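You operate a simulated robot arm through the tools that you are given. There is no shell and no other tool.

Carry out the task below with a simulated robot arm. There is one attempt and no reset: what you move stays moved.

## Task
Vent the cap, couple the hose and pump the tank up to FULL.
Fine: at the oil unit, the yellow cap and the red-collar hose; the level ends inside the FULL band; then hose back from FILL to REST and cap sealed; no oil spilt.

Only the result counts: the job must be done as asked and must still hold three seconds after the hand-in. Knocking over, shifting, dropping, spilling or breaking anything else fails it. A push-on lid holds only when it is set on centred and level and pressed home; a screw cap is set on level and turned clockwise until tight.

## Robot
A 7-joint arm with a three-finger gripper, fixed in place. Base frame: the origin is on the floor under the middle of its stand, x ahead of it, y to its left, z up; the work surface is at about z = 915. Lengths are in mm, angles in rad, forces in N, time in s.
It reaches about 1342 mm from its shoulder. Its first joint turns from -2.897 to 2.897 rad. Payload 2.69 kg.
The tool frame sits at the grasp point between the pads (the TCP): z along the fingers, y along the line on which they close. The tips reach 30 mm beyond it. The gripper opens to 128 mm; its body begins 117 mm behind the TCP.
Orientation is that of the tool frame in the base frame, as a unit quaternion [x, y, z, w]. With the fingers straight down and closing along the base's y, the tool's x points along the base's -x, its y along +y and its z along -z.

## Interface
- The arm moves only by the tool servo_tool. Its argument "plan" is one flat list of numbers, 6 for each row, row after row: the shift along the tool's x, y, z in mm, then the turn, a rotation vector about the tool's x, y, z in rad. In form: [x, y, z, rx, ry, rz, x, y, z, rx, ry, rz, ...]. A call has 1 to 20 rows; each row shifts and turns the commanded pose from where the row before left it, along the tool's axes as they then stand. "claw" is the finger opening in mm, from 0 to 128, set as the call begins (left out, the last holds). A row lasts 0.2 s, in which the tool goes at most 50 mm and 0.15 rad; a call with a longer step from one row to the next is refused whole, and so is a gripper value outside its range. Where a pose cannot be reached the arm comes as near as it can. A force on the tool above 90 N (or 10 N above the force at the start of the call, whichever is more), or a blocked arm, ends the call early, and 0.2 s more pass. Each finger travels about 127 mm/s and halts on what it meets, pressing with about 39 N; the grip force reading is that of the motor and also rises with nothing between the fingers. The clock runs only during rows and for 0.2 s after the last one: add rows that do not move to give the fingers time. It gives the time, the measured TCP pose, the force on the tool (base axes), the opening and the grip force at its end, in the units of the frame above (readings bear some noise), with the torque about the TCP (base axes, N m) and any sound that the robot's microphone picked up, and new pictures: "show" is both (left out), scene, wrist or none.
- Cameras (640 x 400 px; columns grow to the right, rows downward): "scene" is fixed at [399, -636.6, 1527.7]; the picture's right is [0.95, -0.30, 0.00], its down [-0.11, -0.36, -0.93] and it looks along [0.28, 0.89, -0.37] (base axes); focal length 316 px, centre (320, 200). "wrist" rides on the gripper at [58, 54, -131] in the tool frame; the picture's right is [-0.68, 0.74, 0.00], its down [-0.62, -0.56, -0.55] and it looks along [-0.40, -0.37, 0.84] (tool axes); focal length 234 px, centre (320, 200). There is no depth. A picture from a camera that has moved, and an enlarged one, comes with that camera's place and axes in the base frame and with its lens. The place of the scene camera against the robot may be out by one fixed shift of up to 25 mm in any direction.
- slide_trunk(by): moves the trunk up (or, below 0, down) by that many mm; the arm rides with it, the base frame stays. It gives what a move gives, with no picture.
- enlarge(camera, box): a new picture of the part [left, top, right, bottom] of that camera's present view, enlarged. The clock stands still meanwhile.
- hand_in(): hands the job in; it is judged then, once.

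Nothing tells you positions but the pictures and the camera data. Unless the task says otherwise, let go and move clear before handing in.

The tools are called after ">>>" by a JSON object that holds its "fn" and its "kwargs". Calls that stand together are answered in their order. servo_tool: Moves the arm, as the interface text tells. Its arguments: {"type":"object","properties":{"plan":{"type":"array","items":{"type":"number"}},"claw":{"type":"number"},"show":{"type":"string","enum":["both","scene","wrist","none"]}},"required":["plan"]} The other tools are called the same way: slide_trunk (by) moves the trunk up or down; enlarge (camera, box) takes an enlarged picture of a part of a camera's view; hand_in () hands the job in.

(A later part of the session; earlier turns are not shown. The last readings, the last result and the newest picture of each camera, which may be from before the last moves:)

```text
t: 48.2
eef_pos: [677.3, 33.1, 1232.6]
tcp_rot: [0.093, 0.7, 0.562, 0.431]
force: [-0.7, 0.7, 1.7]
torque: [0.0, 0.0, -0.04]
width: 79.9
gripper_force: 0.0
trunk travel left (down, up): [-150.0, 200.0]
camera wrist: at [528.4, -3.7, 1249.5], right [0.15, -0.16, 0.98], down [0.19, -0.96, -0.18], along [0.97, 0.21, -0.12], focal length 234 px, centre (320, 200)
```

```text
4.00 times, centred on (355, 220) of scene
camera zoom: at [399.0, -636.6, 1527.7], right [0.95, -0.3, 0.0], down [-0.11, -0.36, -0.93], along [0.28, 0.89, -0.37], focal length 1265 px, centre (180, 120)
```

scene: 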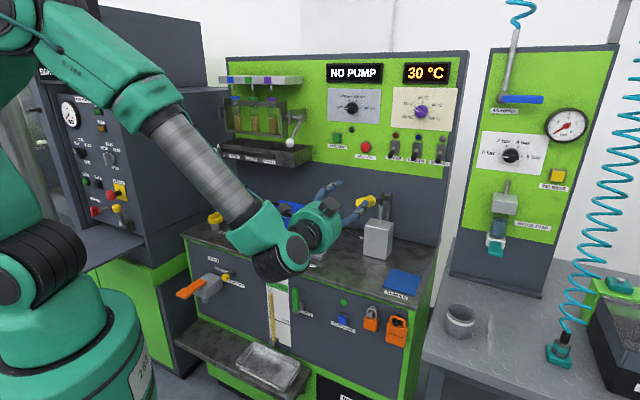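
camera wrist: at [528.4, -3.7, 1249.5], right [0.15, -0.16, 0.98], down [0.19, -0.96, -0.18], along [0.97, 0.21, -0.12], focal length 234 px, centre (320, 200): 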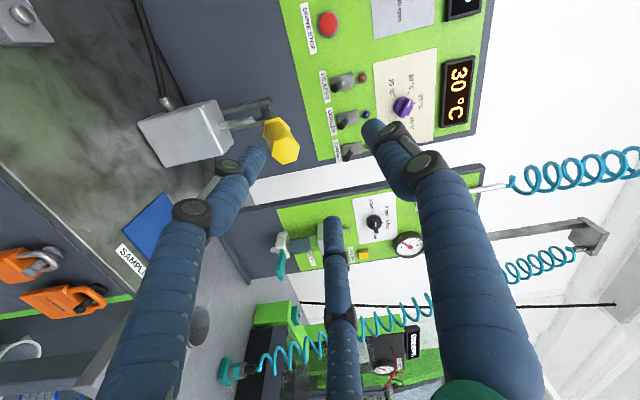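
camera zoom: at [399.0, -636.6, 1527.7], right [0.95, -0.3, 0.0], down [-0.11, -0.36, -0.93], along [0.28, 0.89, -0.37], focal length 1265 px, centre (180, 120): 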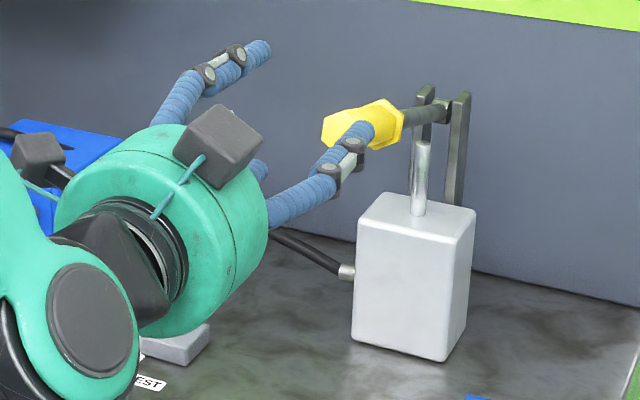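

The lever's pivot is near (936, 293, 1119) and the grip's front face near (752, 104, 1193): the handle is raised about 16°. I'll tilt to match the lever's axis and move to just in front of it.

>>> {"fn": "servo_tool", "kwargs": {"plan": [0, 0, 0, 0.1187, 0.0685, 0, 0, 0, 0, 0.1187, 0.0685, 0, 1.5, -5.3, 24.9, 0, 0, 0, 1.5, -5.3, 24.9, 0, 0, 0, 0, 0, 0, 0, 0, 0]}}

>>> {"fn": "enlarge", "kwargs": {"camera": "wrist", "box": [240, 100, 400, 240]}}

>>> {"fn": "enlarge", "kwargs": {"camera": "scene", "box": [300, 170, 410, 270]}}

```text
t: 49.4
eef_pos: [711.5, 65.5, 1206.0]
tcp_rot: [0.104, 0.79, 0.48, 0.367]
force: [0.0, 0.4, -0.4]
torque: [0.05, 0.0, 0.04]
width: 80.2
gripper_force: 0.1
trunk travel left (down, up): [-150.0, 200.0]
camera wrist: at [569.3, 34.8, 1259.3], right [0.34, 0.03, 0.94], down [0.17, -0.98, -0.03], along [0.92, 0.17, -0.34], focal length 234 px, centre (320, 200)
```

scene: 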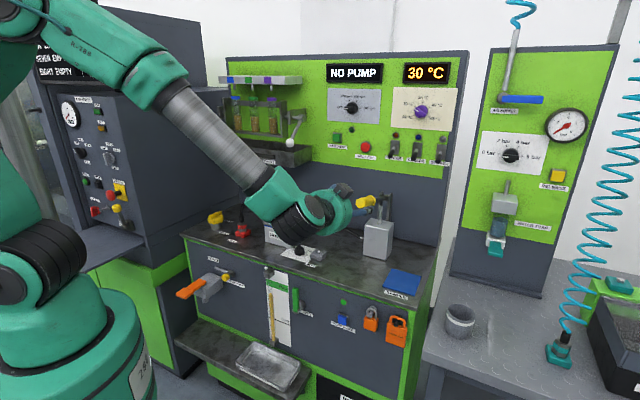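
wrist: 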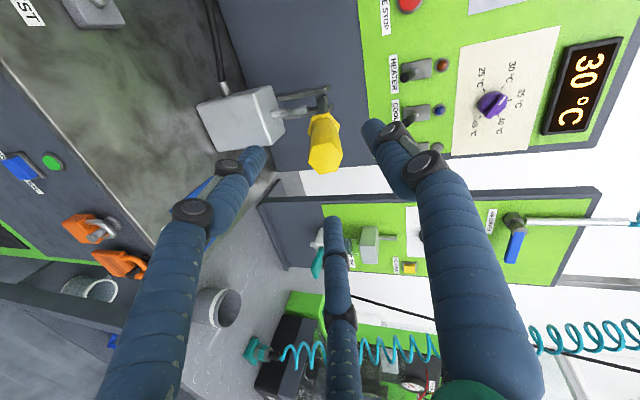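

```text
2.86 times, centred on (320, 170) of wrist
camera zoom: at [569.3, 34.8, 1259.3], right [0.34, 0.03, 0.94], down [0.17, -0.98, -0.03], along [0.92, 0.17, -0.34], focal length 669 px, centre (320, 286)
```

zoom: 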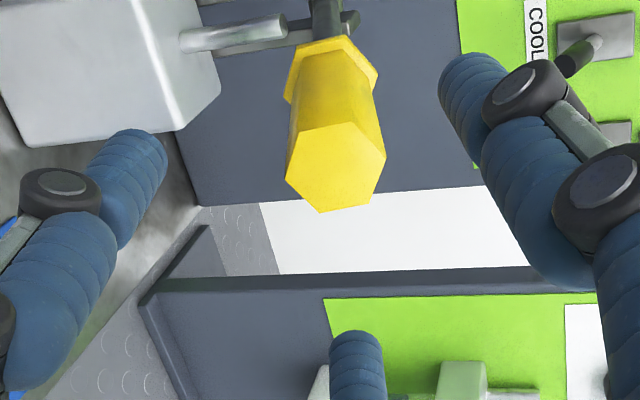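

```text
4.00 times, centred on (355, 220) of scene
camera zoom: at [399.0, -636.6, 1527.7], right [0.95, -0.3, 0.0], down [-0.11, -0.36, -0.93], along [0.28, 0.89, -0.37], focal length 1265 px, centre (180, 120)
```

zoom: 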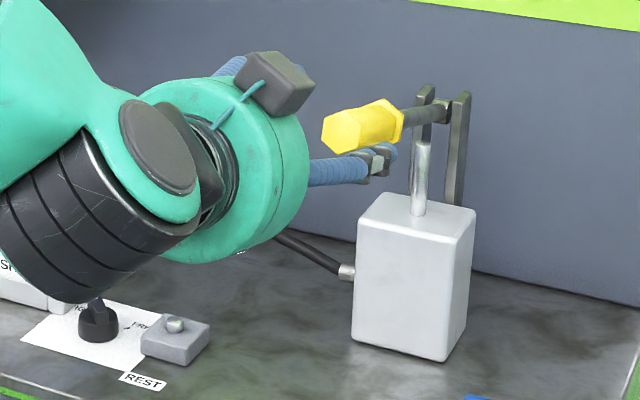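

The grip is about 5 mm above the tool axis. Correcting, then advancing partway over the grip.

>>> {"fn": "servo_tool", "kwargs": {"plan": [-3.5, 3.2, 0, 0, 0, 0, 0, 0, 25, 0, 0, 0, 0, 0, 25, 0, 0, 0, 0, 0, 0, 0, 0, 0], "show": "wrist"}}

>>> {"fn": "enlarge", "kwargs": {"camera": "wrist", "box": [240, 100, 400, 240]}}

>>> {"fn": "enlarge", "kwargs": {"camera": "scene", "box": [320, 170, 410, 250]}}

```text
t: 50.4
eef_pos: [746.2, 96.3, 1198.4]
tcp_rot: [0.103, 0.79, 0.479, 0.368]
force: [0.7, -0.1, -0.6]
torque: [0.02, -0.02, 0.0]
width: 80.0
gripper_force: 0.0
trunk travel left (down, up): [-150.0, 200.0]
camera wrist: at [605.9, 67.1, 1250.4], right [0.34, 0.03, 0.94], down [0.17, -0.98, -0.03], along [0.92, 0.17, -0.34], focal length 234 px, centre (320, 200)
```

wrist: 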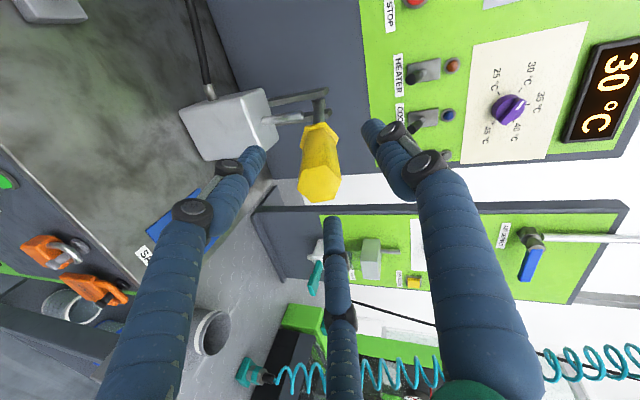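

```text
2.86 times, centred on (320, 170) of wrist
camera zoom: at [605.9, 67.1, 1250.4], right [0.34, 0.03, 0.94], down [0.17, -0.98, -0.03], along [0.92, 0.17, -0.34], focal length 669 px, centre (320, 286)
```

zoom: 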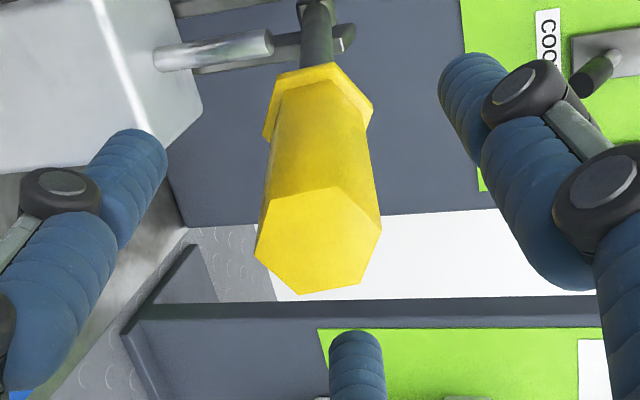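

```text
5.00 times, centred on (365, 210) of scene
camera zoom: at [399.0, -636.6, 1527.7], right [0.95, -0.3, 0.0], down [-0.11, -0.36, -0.93], along [0.28, 0.89, -0.37], focal length 1581 px, centre (95, 150)
```

zoom: 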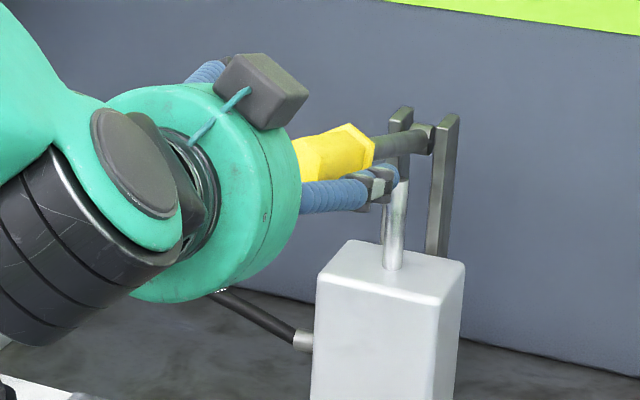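

Well centred on the grip now. Advance 48 mm more and close on the flats.

>>> {"fn": "servo_tool", "kwargs": {"plan": [0, 0, 24, 0, 0, 0, 0, 0, 24, 0, 0, 0, 0, 0, 0, 0, 0, 0], "show": "wrist"}}

>>> {"fn": "servo_tool", "kwargs": {"plan": [0, 0, 0, 0, 0, 0, 0, 0, 0, 0, 0, 0, 0, 0, 0, 0, 0, 0], "claw": 15}}

```text
t: 51.2
eef_pos: [779.7, 131.2, 1186.8]
tcp_rot: [0.103, 0.791, 0.479, 0.367]
force: [0.3, 0.5, -0.6]
torque: [0.05, -0.02, 0.02]
width: 79.9
gripper_force: 0.0
trunk travel left (down, up): [-150.0, 200.0]
camera wrist: at [638.3, 101.8, 1238.9], right [0.34, 0.03, 0.94], down [0.17, -0.98, -0.03], along [0.92, 0.17, -0.34], focal length 234 px, centre (320, 200)
```

wrist: 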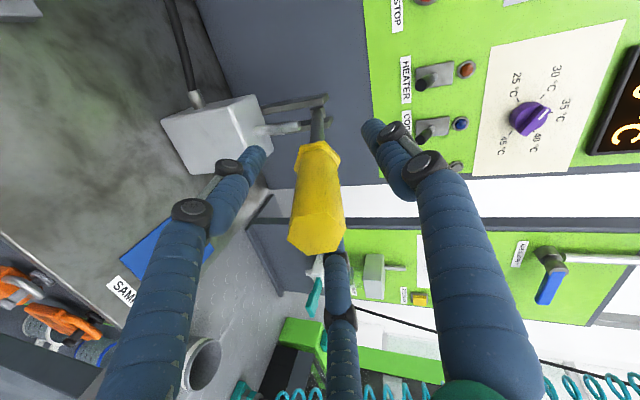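

```text
t: 52.0
eef_pos: [779.4, 129.5, 1185.0]
tcp_rot: [0.103, 0.79, 0.48, 0.367]
force: [8.5, -12.8, -9.1]
torque: [-0.71, -0.07, -0.62]
width: 32.2
gripper_force: 12.9
trunk travel left (down, up): [-150.0, 200.0]
camera wrist: at [638.6, 100.2, 1238.0], right [0.34, 0.03, 0.94], down [0.17, -0.99, -0.03], along [0.92, 0.17, -0.34], focal length 234 px, centre (320, 200)
```

scene: 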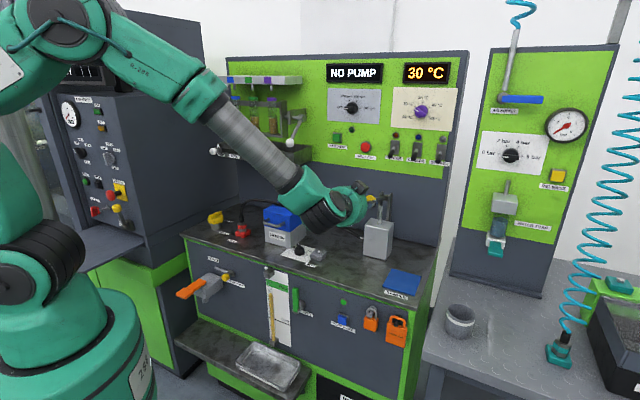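
wrist: 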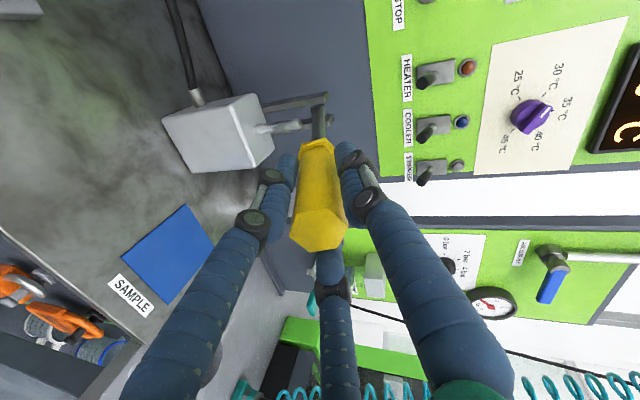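

Grip on the handle is firm. I'll push the lever down along its arc about the pivot (L ≈ 236 mm), a small stroke first, watching forces and the gauge.

>>> {"fn": "servo_tool", "kwargs": {"plan": [5.9, -10.2, 0.3, -0.0433, -0.025, 0, 5.9, -10.2, 0.3, -0.0433, -0.025, 0, 5.9, -10.2, 0.3, -0.0433, -0.025, 0, 5.9, -10.2, 0.3, -0.0433, -0.025, 0]}}

>>> {"fn": "enlarge", "kwargs": {"camera": "scene", "box": [255, 260, 315, 350]}}

```text
t: 53.0
eef_pos: [775.2, 124.0, 1139.3]
tcp_rot: [0.096, 0.726, 0.541, 0.414]
force: [16.1, -8.0, 4.3]
torque: [-0.2, -0.7, -0.11]
width: 30.9
gripper_force: 45.3
trunk travel left (down, up): [-150.0, 200.0]
camera wrist: at [627.3, 88.1, 1165.8], right [0.2, -0.1, 0.97], down [0.18, -0.97, -0.14], along [0.96, 0.21, -0.18], focal length 234 px, centre (320, 200)
```

scene: 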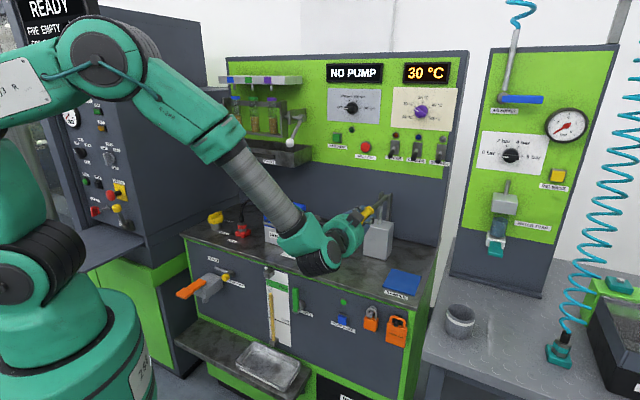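
wrist: 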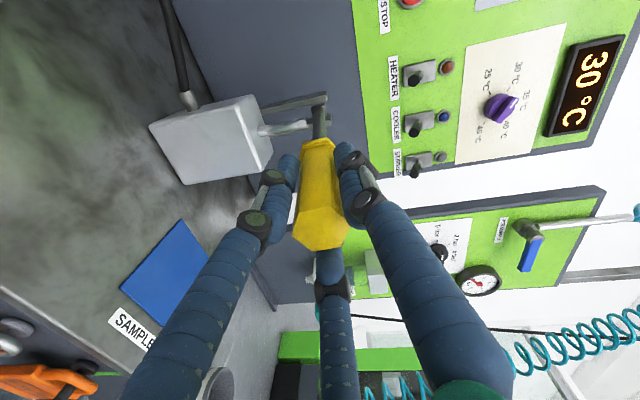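

```text
4.44 times, centred on (285, 305) of scene
camera zoom: at [399.0, -636.6, 1527.7], right [0.95, -0.3, 0.0], down [-0.11, -0.36, -0.93], along [0.28, 0.89, -0.37], focal length 1406 px, centre (476, -267)
```

zoom: 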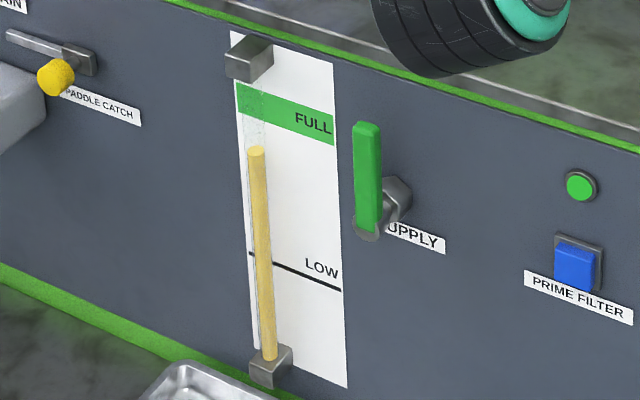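

The lever moves freely. Continuing the downstroke to find its lower end.

>>> {"fn": "servo_tool", "kwargs": {"plan": [5.9, -10.2, 0.3, -0.0433, -0.025, 0, 5.9, -10.2, 0.3, -0.0433, -0.025, 0, 5.9, -10.2, 0.3, -0.0433, -0.025, 0, 5.9, -10.2, 0.3, -0.0433, -0.025, 0], "show": "scene"}}

>>> {"fn": "enlarge", "kwargs": {"camera": "scene", "box": [255, 260, 315, 350]}}

```text
t: 54.0
eef_pos: [774.0, 124.6, 1092.0]
tcp_rot: [0.086, 0.655, 0.596, 0.456]
force: [20.9, -8.6, 6.4]
torque: [-0.55, -0.75, -0.31]
width: 31.2
gripper_force: 44.7
trunk travel left (down, up): [-150.0, 200.0]
```

scene: 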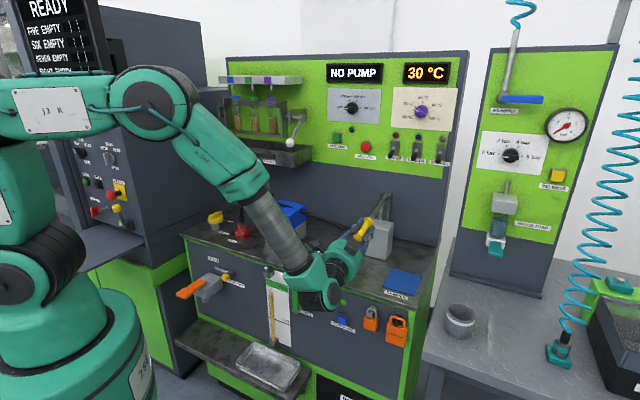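

```text
4.44 times, centred on (285, 305) of scene
camera zoom: at [399.0, -636.6, 1527.7], right [0.95, -0.3, 0.0], down [-0.11, -0.36, -0.93], along [0.28, 0.89, -0.37], focal length 1406 px, centre (476, -267)
```

zoom: 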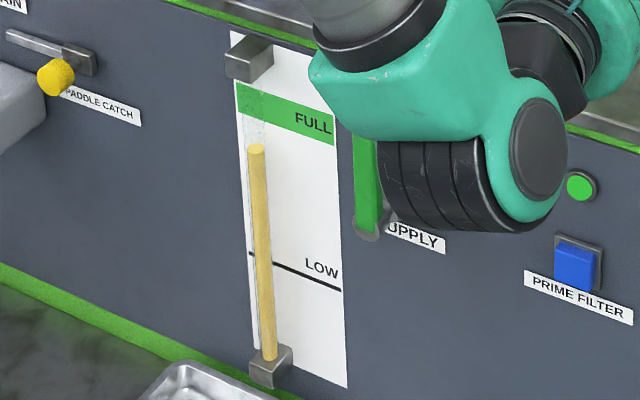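

The level is rising slowly with the downstroke. Continue down with a 1.5 mm lateral correction to reduce side force.

>>> {"fn": "servo_tool", "kwargs": {"plan": [4.6, -10.9, 0.3, -0.0433, -0.025, 0, 5.9, -10.2, 0.3, -0.0433, -0.025, 0, 5.9, -10.2, 0.3, -0.0433, -0.025, 0, 5.9, -10.2, 0.3, -0.0433, -0.025, 0], "show": "scene"}}

>>> {"fn": "enlarge", "kwargs": {"camera": "scene", "box": [255, 260, 315, 350]}}

```text
t: 55.0
eef_pos: [782.7, 131.6, 1045.9]
tcp_rot: [0.076, 0.577, 0.646, 0.494]
force: [12.3, -7.7, 9.9]
torque: [-0.27, -0.45, -0.06]
width: 31.1
gripper_force: 44.7
trunk travel left (down, up): [-150.0, 200.0]
```

scene: 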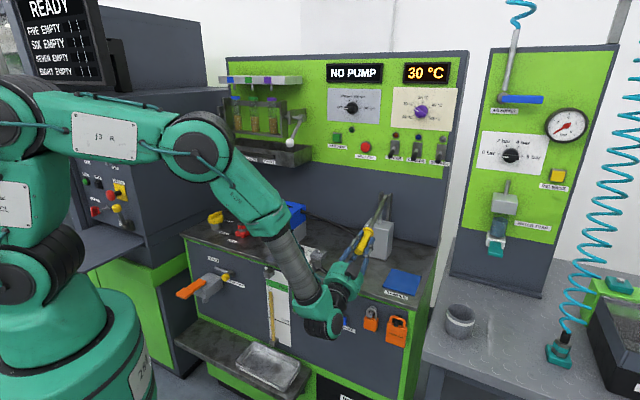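

```text
4.44 times, centred on (285, 305) of scene
camera zoom: at [399.0, -636.6, 1527.7], right [0.95, -0.3, 0.0], down [-0.11, -0.36, -0.93], along [0.28, 0.89, -0.37], focal length 1406 px, centre (476, -267)
```

zoom: 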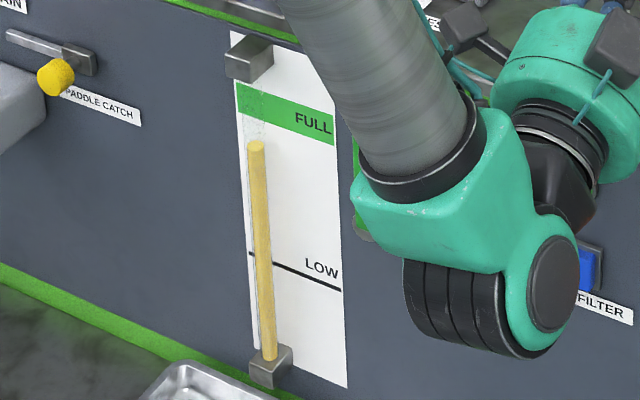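

Level is up slightly more. Continue down to find the lower stop.

>>> {"fn": "servo_tool", "kwargs": {"plan": [5.9, -10.2, 0.3, -0.0433, -0.025, 0, 5.9, -10.2, 0.3, -0.0433, -0.025, 0, 5.9, -10.2, 0.3, -0.0433, -0.025, 0], "show": "wrist"}}

>>> {"fn": "enlarge", "kwargs": {"camera": "scene", "box": [255, 260, 315, 350]}}

```text
t: 55.8
eef_pos: [785.5, 146.9, 1020.3]
tcp_rot: [0.06, 0.516, 0.681, 0.516]
force: [-41.5, 6.3, 27.9]
torque: [-1.01, 1.28, -1.42]
width: 37.3
gripper_force: 45.2
trunk travel left (down, up): [-150.0, 200.0]
stopped in row 3: the force on the tool passed its limit at 94 N (the readings are from after the stop); the commanded pose is now the measured one
camera wrist: at [643.7, 112.9, 975.1], right [-0.16, -0.47, 0.87], down [0.31, -0.86, -0.41], along [0.94, 0.2, 0.28], focal length 234 px, centre (320, 200)
```

wrist: 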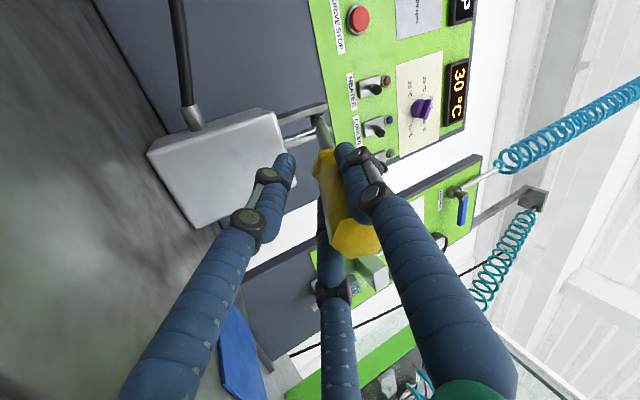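

```text
4.44 times, centred on (285, 305) of scene
camera zoom: at [399.0, -636.6, 1527.7], right [0.95, -0.3, 0.0], down [-0.11, -0.36, -0.93], along [0.28, 0.89, -0.37], focal length 1406 px, centre (476, -267)
```

zoom: 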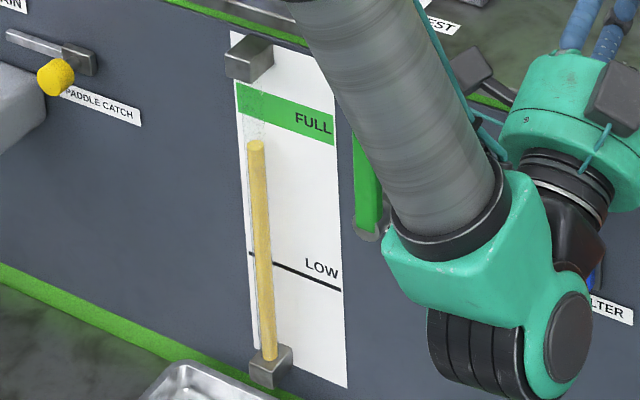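

The lower stop is reached (94 N), and the tool got pushed a bit out of line. I'll open slightly, look, and re-centre on the grip.

>>> {"fn": "servo_tool", "kwargs": {"plan": [0, 0, 0, 0, 0, 0, 0, 0, 0, 0, 0, 0, 0, 0, 0, 0, 0, 0], "claw": 70}}

>>> {"fn": "enlarge", "kwargs": {"camera": "wrist", "box": [240, 100, 440, 275]}}

>>> {"fn": "enlarge", "kwargs": {"camera": "scene", "box": [310, 180, 420, 300]}}

```text
t: 56.6
eef_pos: [788.8, 144.4, 1015.8]
tcp_rot: [0.064, 0.517, 0.68, 0.516]
force: [-0.5, -0.2, 0.4]
torque: [-0.02, 0.0, -0.04]
width: 69.9
gripper_force: 0.1
trunk travel left (down, up): [-150.0, 200.0]
camera wrist: at [646.9, 111.6, 972.6], right [-0.16, -0.47, 0.87], down [0.3, -0.86, -0.41], along [0.94, 0.2, 0.28], focal length 234 px, centre (320, 200)
```

scene: 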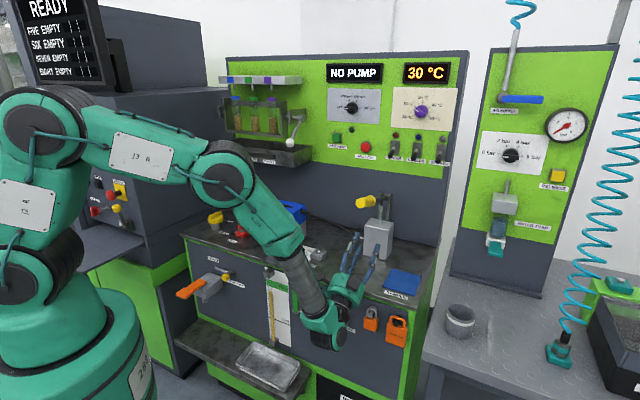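
wrist: 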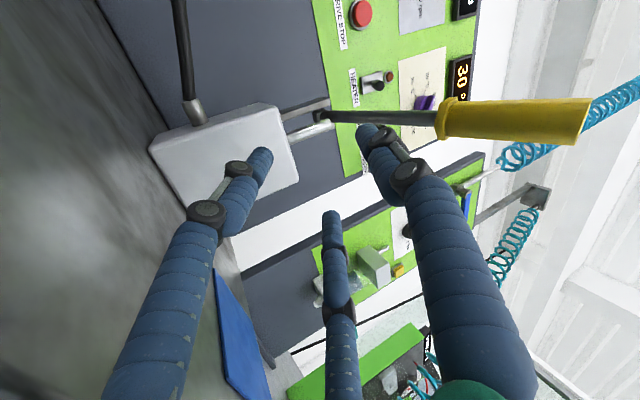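

```text
2.29 times, centred on (340, 188) of wrist
camera zoom: at [646.9, 111.6, 972.6], right [-0.16, -0.47, 0.87], down [0.3, -0.86, -0.41], along [0.94, 0.2, 0.28], focal length 535 px, centre (274, 229)
```

zoom: 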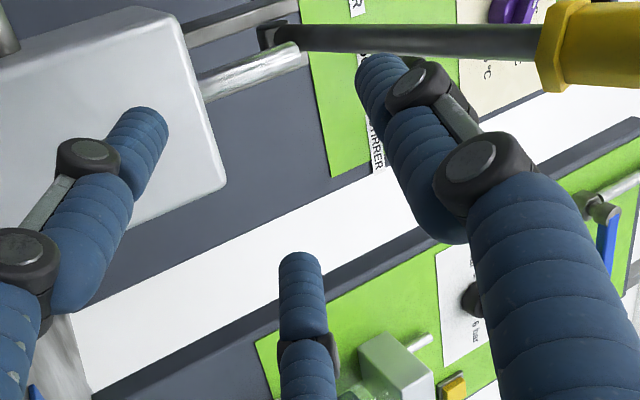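

```text
3.33 times, centred on (365, 240) of scene
camera zoom: at [399.0, -636.6, 1527.7], right [0.95, -0.3, 0.0], down [-0.11, -0.36, -0.93], along [0.28, 0.89, -0.37], focal length 1054 px, centre (170, 67)
```

zoom: 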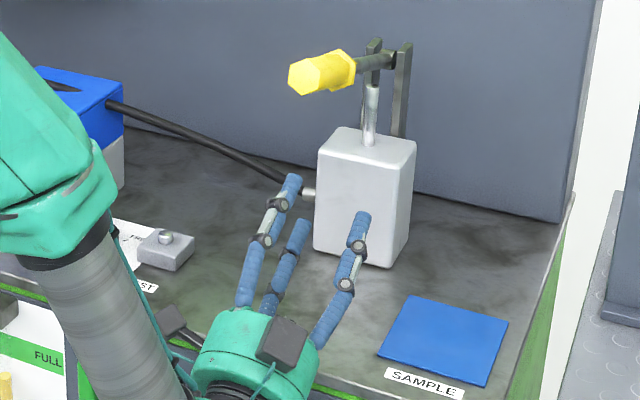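

The handle is spring-loaded and returned to the top by itself, so downstrokes pump. I'll retract from beneath it, level out, and go back to grip it coaxially at the top.

>>> {"fn": "servo_tool", "kwargs": {"plan": [-8.7, 16.1, -35.6, 0, 0, 0, -8.7, 16.1, -35.6, 0, 0, 0, -8.7, 16.1, -35.6, 0, 0, 0, 0, 0, 0, 0.1083, 0.062, 0.0015, 0, 0, 0, 0.1083, 0.062, 0.0015, 0, 0, 0, 0.1083, 0.062, 0.0015, 0, 0, 0, 0.1083, 0.062, 0.0015, 0, 0, 0, 0.1083, 0.062, 0.0015, 0, 0, 0, 0.1083, 0.062, 0.0015, 0, 0, 0, 0, 0, 0], "claw": 80}}

>>> {"fn": "enlarge", "kwargs": {"camera": "scene", "box": [255, 260, 315, 350]}}

```text
t: 58.8
eef_pos: [705.0, 61.2, 1016.5]
tcp_rot: [0.102, 0.791, 0.483, 0.362]
force: [0.2, -0.9, 0.9]
torque: [-0.04, 0.0, -0.02]
width: 80.0
gripper_force: 0.0
trunk travel left (down, up): [-150.0, 200.0]
camera wrist: at [563.9, 28.7, 1070.4], right [0.35, 0.03, 0.94], down [0.18, -0.98, -0.03], along [0.92, 0.18, -0.35], focal length 234 px, centre (320, 200)
```

scene: 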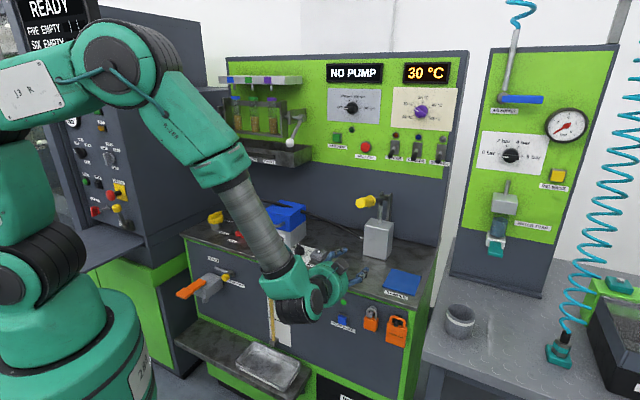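
wrist: 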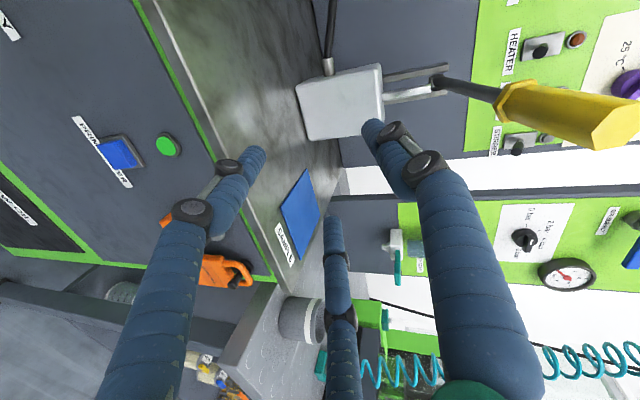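

```text
4.44 times, centred on (285, 305) of scene
camera zoom: at [399.0, -636.6, 1527.7], right [0.95, -0.3, 0.0], down [-0.11, -0.36, -0.93], along [0.28, 0.89, -0.37], focal length 1406 px, centre (476, -267)
```

zoom: 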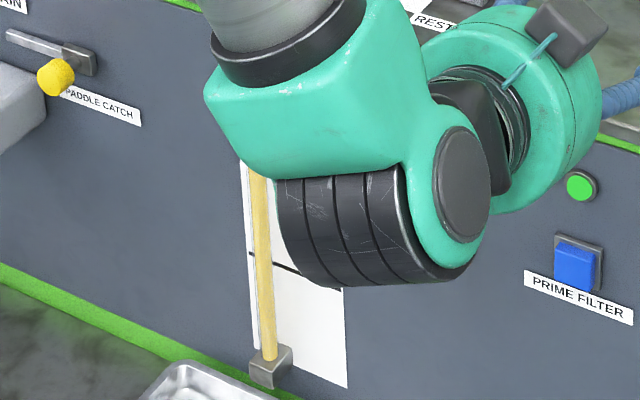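

Pose matches the earlier approach orientation. Raising to in front of the grip.

>>> {"fn": "servo_tool", "kwargs": {"plan": [-19.4, 32.6, -9.5, 0, 0, 0, -19.4, 32.6, -9.5, 0, 0, 0, -19.4, 32.6, -9.5, 0, 0, 0, -19.4, 32.6, -9.5, 0, 0, 0, -19.4, 32.6, -9.5, 0, 0, 0, 0, 0, 0, 0, 0, 0]}}

>>> {"fn": "enlarge", "kwargs": {"camera": "wrist", "box": [240, 100, 400, 240]}}

>>> {"fn": "enlarge", "kwargs": {"camera": "scene", "box": [255, 260, 315, 350]}}

```text
t: 60.2
eef_pos: [711.5, 62.2, 1210.8]
tcp_rot: [0.102, 0.79, 0.483, 0.362]
force: [-0.7, 0.2, 1.0]
torque: [-0.04, 0.02, -0.03]
width: 80.0
gripper_force: 0.1
trunk travel left (down, up): [-150.0, 200.0]
camera wrist: at [569.8, 29.5, 1264.4], right [0.34, 0.03, 0.94], down [0.18, -0.98, -0.03], along [0.92, 0.18, -0.34], focal length 234 px, centre (320, 200)
```

scene: 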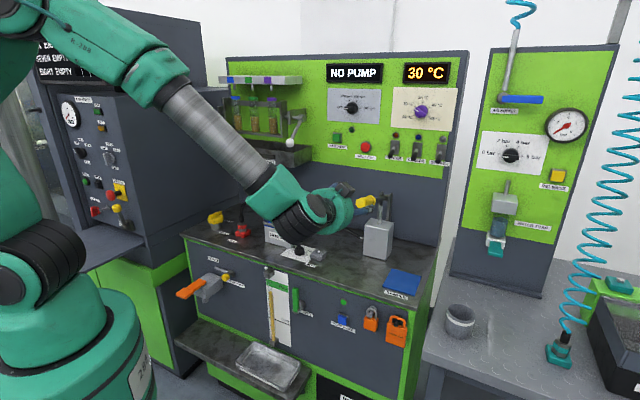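
wrist: 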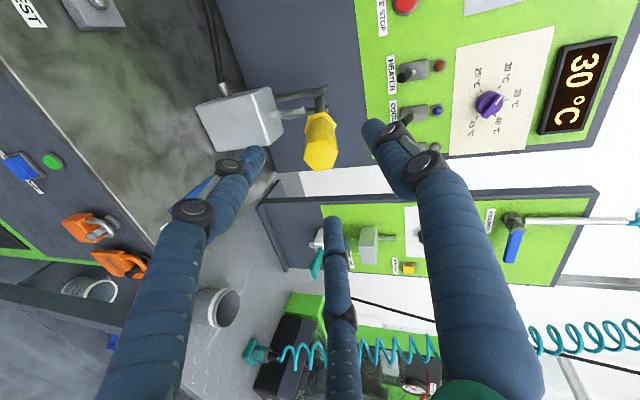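

```text
2.86 times, centred on (320, 170) of wrist
camera zoom: at [569.8, 29.5, 1264.4], right [0.34, 0.03, 0.94], down [0.18, -0.98, -0.03], along [0.92, 0.18, -0.34], focal length 669 px, centre (320, 286)
```

zoom: 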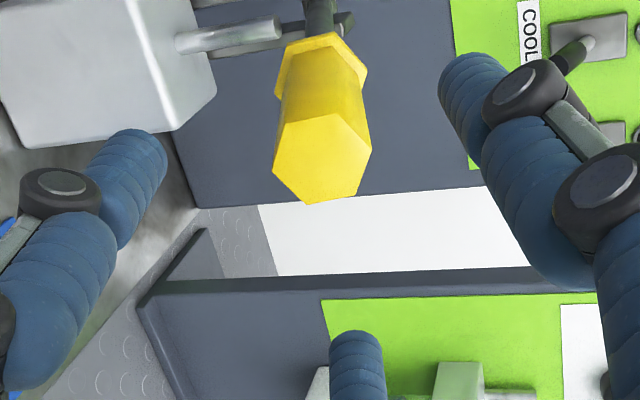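

```text
4.44 times, centred on (285, 305) of scene
camera zoom: at [399.0, -636.6, 1527.7], right [0.95, -0.3, 0.0], down [-0.11, -0.36, -0.93], along [0.28, 0.89, -0.37], focal length 1406 px, centre (476, -267)
```

zoom: 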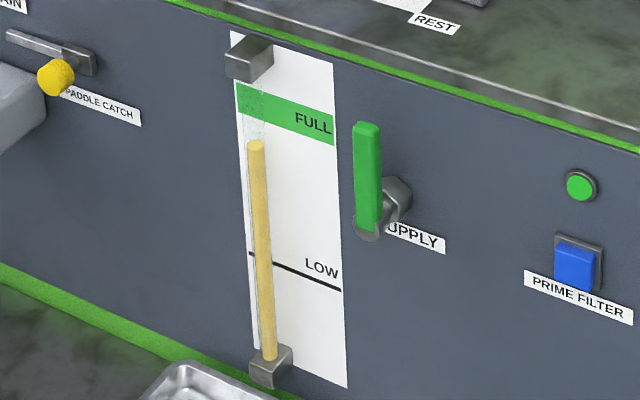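

Level is at about y=142 in the gauge zoom (started ~150; FULL band spans roughly y=88–117 at the tube). Re-centred on the grip, so I'll advance and grip again.

>>> {"fn": "servo_tool", "kwargs": {"plan": [-1.0, -0.6, 0, 0.0064, -0.0114, 0.0037, 0, 0, 25, 0, 0, 0, 0, 0, 25, 0, 0, 0, 0, 0, 25, 0, 0, 0, 0, 0, 25, 0, 0, 0, 0, 0, 0, 0, 0, 0], "show": "wrist"}}

>>> {"fn": "servo_tool", "kwargs": {"plan": [0, 0, 0, 0, 0, 0, 0, 0, 0, 0, 0, 0, 0, 0, 0, 0, 0, 0], "claw": 15, "show": "wrist"}}

```text
t: 61.6
eef_pos: [780.9, 130.9, 1183.5]
tcp_rot: [0.107, 0.79, 0.48, 0.367]
force: [0.0, 0.1, 0.8]
torque: [0.0, -0.01, -0.01]
width: 80.1
gripper_force: 0.0
trunk travel left (down, up): [-150.0, 200.0]
camera wrist: at [639.8, 99.8, 1236.8], right [0.35, 0.03, 0.94], down [0.17, -0.99, -0.03], along [0.92, 0.17, -0.34], focal length 234 px, centre (320, 200)
```

wrist: 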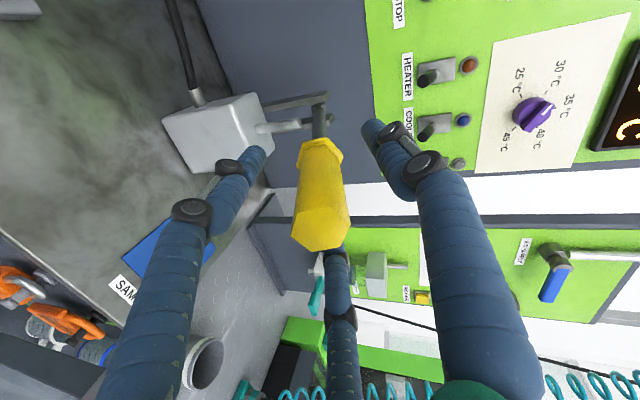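

```text
t: 62.4
eef_pos: [780.7, 130.1, 1184.2]
tcp_rot: [0.106, 0.79, 0.48, 0.366]
force: [-1.6, 4.1, -3.2]
torque: [-0.36, -0.15, 0.41]
width: 30.8
gripper_force: 44.9
trunk travel left (down, up): [-150.0, 200.0]
camera wrist: at [639.1, 99.9, 1236.8], right [0.35, 0.03, 0.94], down [0.17, -0.99, -0.03], along [0.92, 0.17, -0.34], focal length 234 px, centre (320, 200)
```

wrist: 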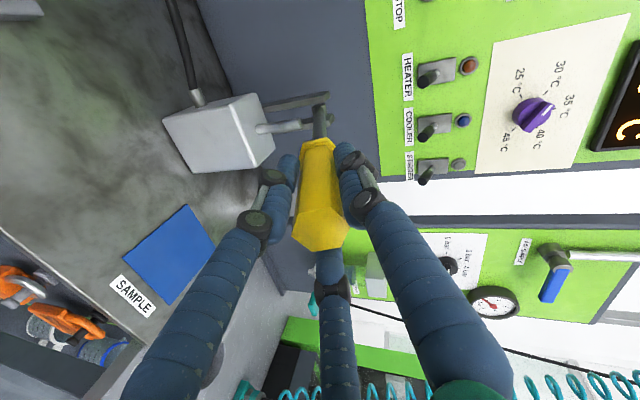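

Good grip with little side force. Now one full pump cycle: 0.6 rad down and back up along the arc.

>>> {"fn": "servo_tool", "kwargs": {"plan": [11.78, -20.4, 1.18, -0.0866, -0.05, 0, 11.78, -20.4, 1.18, -0.0866, -0.05, 0, 11.78, -20.4, 1.18, -0.0866, -0.05, 0, 11.78, -20.4, 1.18, -0.0866, -0.05, 0, 11.78, -20.4, 1.18, -0.0866, -0.05, 0, 11.78, -20.4, 1.18, -0.0866, -0.05, 0, 0, 0, 0, 0, 0, 0], "show": "none"}}

```text
t: 64.0
eef_pos: [783.3, 132.9, 1046.2]
tcp_rot: [0.08, 0.577, 0.645, 0.494]
force: [-4.4, -16.5, -1.7]
torque: [-1.1, -0.02, -0.27]
width: 31.2
gripper_force: 44.8
trunk travel left (down, up): [-150.0, 200.0]
```

>>> {"fn": "servo_tool", "kwargs": {"plan": [-11.78, 20.4, 1.18, 0.0866, 0.05, 0, -11.78, 20.4, 1.18, 0.0866, 0.05, 0, -11.78, 20.4, 1.18, 0.0866, 0.05, 0, -11.78, 20.4, 1.18, 0.0866, 0.05, 0, -11.78, 20.4, 1.18, 0.0866, 0.05, 0, -11.78, 20.4, 1.18, 0.0866, 0.05, 0, 0, 0, 0, 0, 0, 0], "show": "scene"}}

>>> {"fn": "enlarge", "kwargs": {"camera": "scene", "box": [255, 260, 315, 350]}}

```text
t: 65.6
eef_pos: [779.6, 130.2, 1183.6]
tcp_rot: [0.107, 0.791, 0.479, 0.364]
force: [1.8, 11.1, -16.7]
torque: [-0.79, 0.1, 0.18]
width: 31.0
gripper_force: 44.9
trunk travel left (down, up): [-150.0, 200.0]
```

scene: 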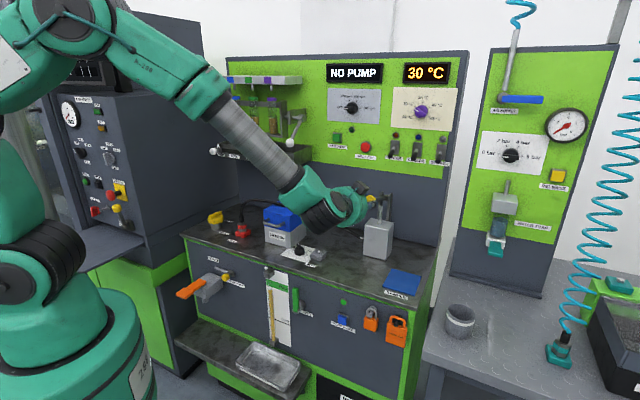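

```text
4.44 times, centred on (285, 305) of scene
camera zoom: at [399.0, -636.6, 1527.7], right [0.95, -0.3, 0.0], down [-0.11, -0.36, -0.93], along [0.28, 0.89, -0.37], focal length 1406 px, centre (476, -267)
```

zoom: 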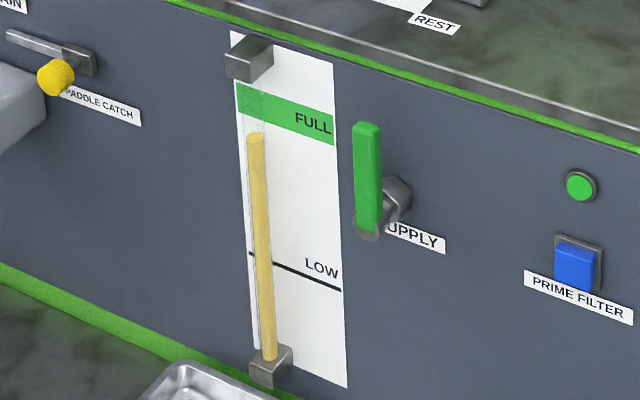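

Each cycle raises the level by about 8 px. The mechanism works cleanly; let me zoom on the gauge for exact band limits.

>>> {"fn": "enlarge", "kwargs": {"camera": "scene", "box": [264, 266, 294, 296]}}

>>> {"fn": "enlarge", "kwargs": {"camera": "scene", "box": [190, 190, 290, 260]}}

```text
13.33 times, centred on (279, 281) of scene
camera zoom: at [399.0, -636.6, 1527.7], right [0.95, -0.3, 0.0], down [-0.11, -0.36, -0.93], along [0.28, 0.89, -0.37], focal length 4217 px, centre (867, -880)
```

zoom: 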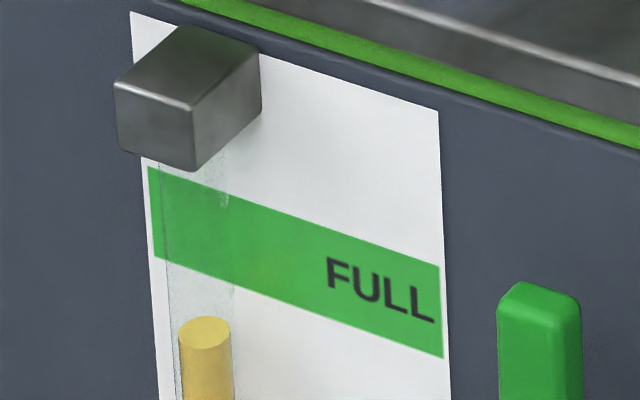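

```text
5.71 times, centred on (240, 225) of scene
camera zoom: at [399.0, -636.6, 1527.7], right [0.95, -0.3, 0.0], down [-0.11, -0.36, -0.93], along [0.28, 0.89, -0.37], focal length 1807 px, centre (777, 57)
```

zoom: 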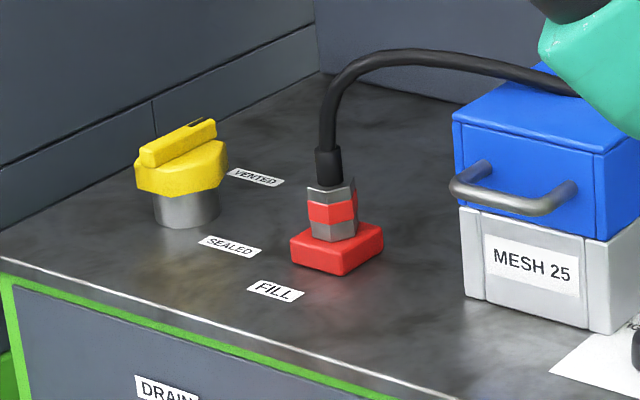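

Accounting for parallax (tube stands ~14 mm in front of the scale), the true level is now about 5 mm below the band; the band is ~27 mm high and each stroke adds ~7.5 mm. I'll do one more full cycle and re-read.

>>> {"fn": "servo_tool", "kwargs": {"plan": [11.78, -20.4, 1.18, -0.0866, -0.05, 0, 11.78, -20.4, 1.18, -0.0866, -0.05, 0, 11.78, -20.4, 1.18, -0.0866, -0.05, 0, 11.78, -20.4, 1.18, -0.0866, -0.05, 0, 11.78, -20.4, 1.18, -0.0866, -0.05, 0, 11.78, -20.4, 1.18, -0.0866, -0.05, 0, 0, 0, 0, 0, 0, 0, -11.78, 20.4, 1.18, 0.0866, 0.05, 0, -11.78, 20.4, 1.18, 0.0866, 0.05, 0, -11.78, 20.4, 1.18, 0.0866, 0.05, 0, -11.78, 20.4, 1.18, 0.0866, 0.05, 0, -11.78, 20.4, 1.18, 0.0866, 0.05, 0, -11.78, 20.4, 1.18, 0.0866, 0.05, 0, 0, 0, 0, 0, 0, 0], "show": "wrist"}}

>>> {"fn": "enlarge", "kwargs": {"camera": "scene", "box": [264, 266, 294, 296]}}

```text
t: 68.6
eef_pos: [780.8, 131.1, 1183.1]
tcp_rot: [0.108, 0.79, 0.48, 0.366]
force: [-10.9, -11.8, -10.7]
torque: [-1.04, 0.34, 0.01]
width: 31.1
gripper_force: 44.7
trunk travel left (down, up): [-150.0, 200.0]
camera wrist: at [640.1, 100.9, 1237.0], right [0.35, 0.03, 0.94], down [0.17, -0.99, -0.03], along [0.92, 0.17, -0.35], focal length 234 px, centre (320, 200)
```

wrist: 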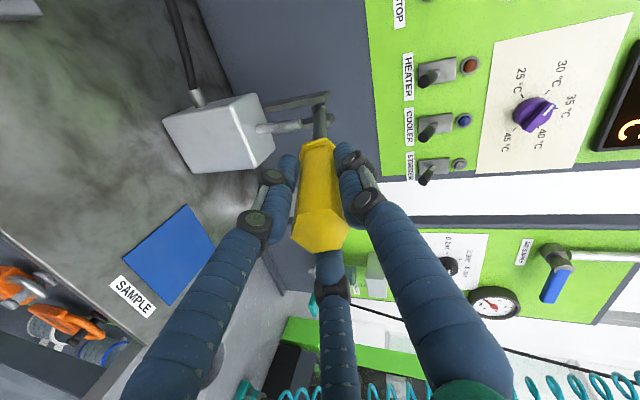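

```text
13.33 times, centred on (279, 281) of scene
camera zoom: at [399.0, -636.6, 1527.7], right [0.95, -0.3, 0.0], down [-0.11, -0.36, -0.93], along [0.28, 0.89, -0.37], focal length 4217 px, centre (867, -880)
```

zoom: 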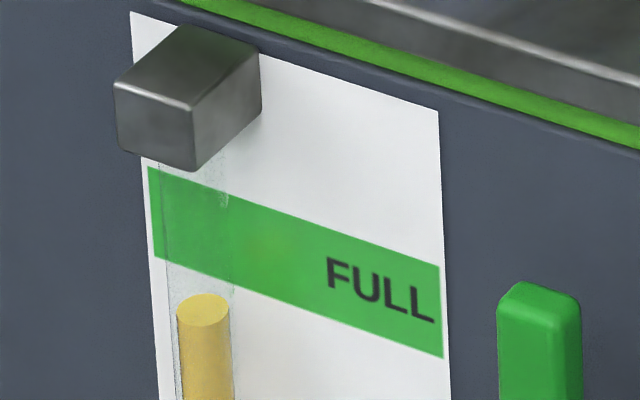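

Now just at the band's lower edge by true height. Two more strokes will put it near mid-band; one now, then re-check.

>>> {"fn": "servo_tool", "kwargs": {"plan": [11.78, -20.4, 1.18, -0.0866, -0.05, 0, 11.78, -20.4, 1.18, -0.0866, -0.05, 0, 11.78, -20.4, 1.18, -0.0866, -0.05, 0, 11.78, -20.4, 1.18, -0.0866, -0.05, 0, 11.78, -20.4, 1.18, -0.0866, -0.05, 0, 11.78, -20.4, 1.18, -0.0866, -0.05, 0, 0, 0, 0, 0, 0, 0, -11.78, 20.4, 1.18, 0.0866, 0.05, 0, -11.78, 20.4, 1.18, 0.0866, 0.05, 0, -11.78, 20.4, 1.18, 0.0866, 0.05, 0, -11.78, 20.4, 1.18, 0.0866, 0.05, 0, -11.78, 20.4, 1.18, 0.0866, 0.05, 0, -11.78, 20.4, 1.18, 0.0866, 0.05, 0, 0, 0, 0, 0, 0, 0], "show": "scene"}}

>>> {"fn": "enlarge", "kwargs": {"camera": "scene", "box": [264, 266, 294, 296]}}

```text
t: 71.6
eef_pos: [780.2, 130.2, 1183.3]
tcp_rot: [0.106, 0.791, 0.48, 0.365]
force: [-13.4, 11.0, -9.1]
torque: [-0.68, 0.22, 0.84]
width: 30.8
gripper_force: 45.4
trunk travel left (down, up): [-150.0, 200.0]
```

scene: 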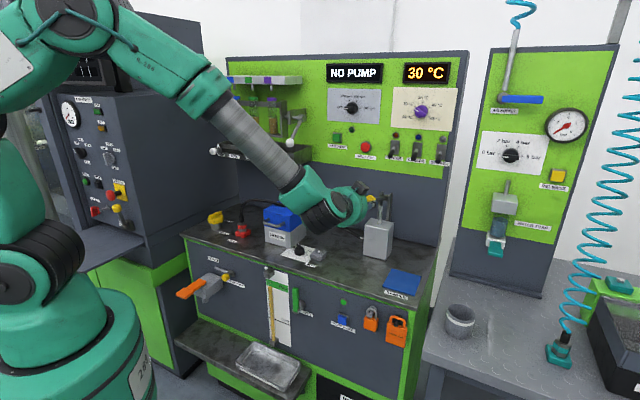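

```text
13.33 times, centred on (279, 281) of scene
camera zoom: at [399.0, -636.6, 1527.7], right [0.95, -0.3, 0.0], down [-0.11, -0.36, -0.93], along [0.28, 0.89, -0.37], focal length 4217 px, centre (867, -880)
```

zoom: 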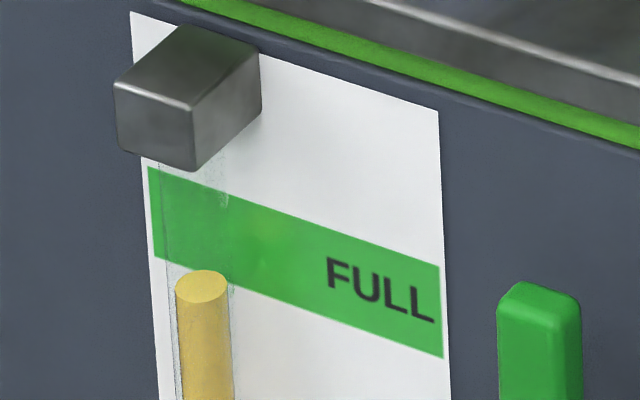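

Now about a third into the band. One more stroke puts it just over the middle.

>>> {"fn": "servo_tool", "kwargs": {"plan": [11.78, -20.4, 1.18, -0.0866, -0.05, 0, 11.78, -20.4, 1.18, -0.0866, -0.05, 0, 11.78, -20.4, 1.18, -0.0866, -0.05, 0, 11.78, -20.4, 1.18, -0.0866, -0.05, 0, 11.78, -20.4, 1.18, -0.0866, -0.05, 0, 11.78, -20.4, 1.18, -0.0866, -0.05, 0, 0, 0, 0, 0, 0, 0, -11.78, 20.4, 1.18, 0.0866, 0.05, 0, -11.78, 20.4, 1.18, 0.0866, 0.05, 0, -11.78, 20.4, 1.18, 0.0866, 0.05, 0, -11.78, 20.4, 1.18, 0.0866, 0.05, 0, -11.78, 20.4, 1.18, 0.0866, 0.05, 0, -11.78, 20.4, 1.18, 0.0866, 0.05, 0, 0, 0, 0, 0, 0, 0], "show": "scene"}}

>>> {"fn": "enlarge", "kwargs": {"camera": "scene", "box": [264, 266, 294, 296]}}

>>> {"fn": "enlarge", "kwargs": {"camera": "scene", "box": [190, 190, 290, 260]}}

```text
t: 74.6
eef_pos: [781.4, 130.1, 1184.2]
tcp_rot: [0.108, 0.791, 0.48, 0.365]
force: [5.4, 1.3, -13.2]
torque: [-0.9, 0.06, -0.22]
width: 31.2
gripper_force: 45.3
trunk travel left (down, up): [-150.0, 200.0]
```

scene: 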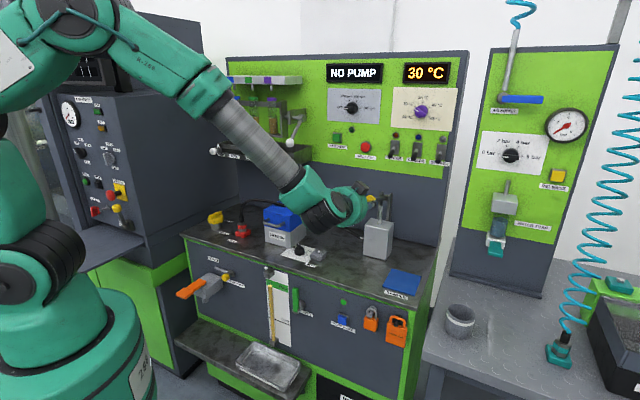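

```text
13.33 times, centred on (279, 281) of scene
camera zoom: at [399.0, -636.6, 1527.7], right [0.95, -0.3, 0.0], down [-0.11, -0.36, -0.93], along [0.28, 0.89, -0.37], focal length 4217 px, centre (867, -880)
```

zoom: 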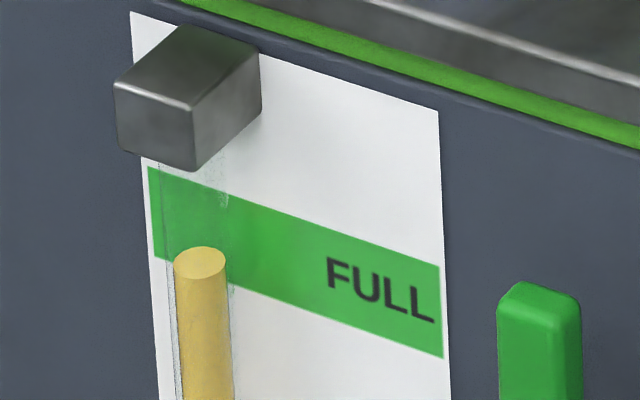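

```text
5.71 times, centred on (240, 225) of scene
camera zoom: at [399.0, -636.6, 1527.7], right [0.95, -0.3, 0.0], down [-0.11, -0.36, -0.93], along [0.28, 0.89, -0.37], focal length 1807 px, centre (777, 57)
```

zoom: 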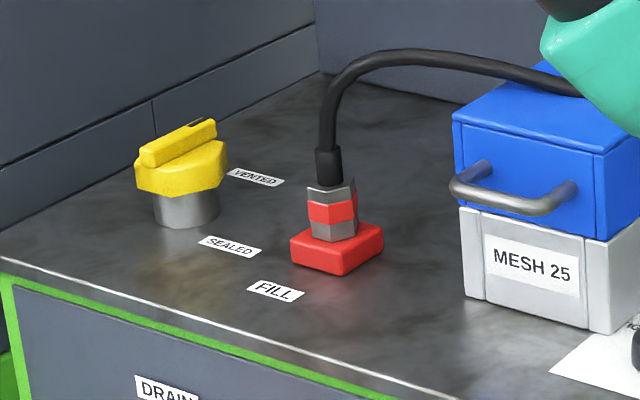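

The level sits at ~57% of the FULL band by true height and looks inside it from here too. Now I'll release the handle and back straight out.

>>> {"fn": "servo_tool", "kwargs": {"plan": [0, 0, 0, 0, 0, 0, 0, 0, 0, 0, 0, 0, 0, 0, -30, 0, 0, 0, 0, 0, -40, 0, 0, 0, 0, 0, -45, 0, 0, 0, 0, 0, 0, 0, 0, 0], "claw": 80}}

>>> {"fn": "enlarge", "kwargs": {"camera": "scene", "box": [264, 266, 294, 296]}}

```text
t: 76.0
eef_pos: [702.8, 52.1, 1217.3]
tcp_rot: [0.106, 0.789, 0.481, 0.366]
force: [-0.2, -0.1, 0.0]
torque: [0.01, 0.0, 0.01]
width: 80.0
gripper_force: 0.0
trunk travel left (down, up): [-150.0, 200.0]
camera wrist: at [561.6, 22.0, 1269.8], right [0.34, 0.03, 0.94], down [0.17, -0.99, -0.03], along [0.92, 0.17, -0.34], focal length 234 px, centre (320, 200)
```

scene: 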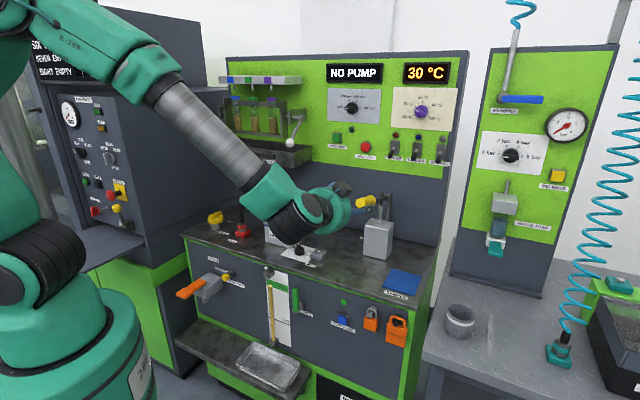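
wrist: 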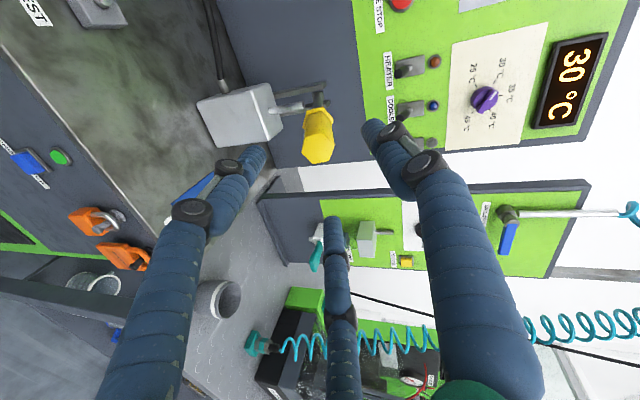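

```text
13.33 times, centred on (279, 281) of scene
camera zoom: at [399.0, -636.6, 1527.7], right [0.95, -0.3, 0.0], down [-0.11, -0.36, -0.93], along [0.28, 0.89, -0.37], focal length 4217 px, centre (867, -880)
```

zoom: 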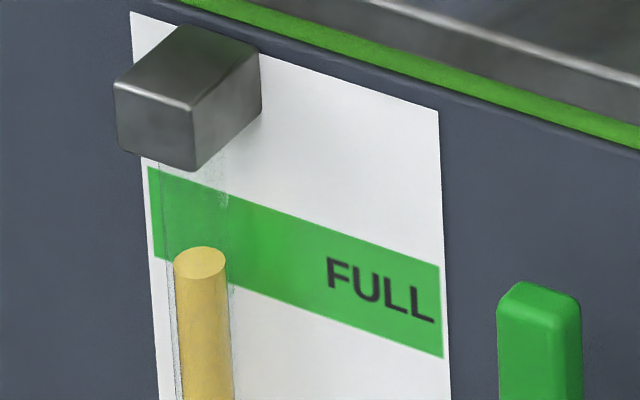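

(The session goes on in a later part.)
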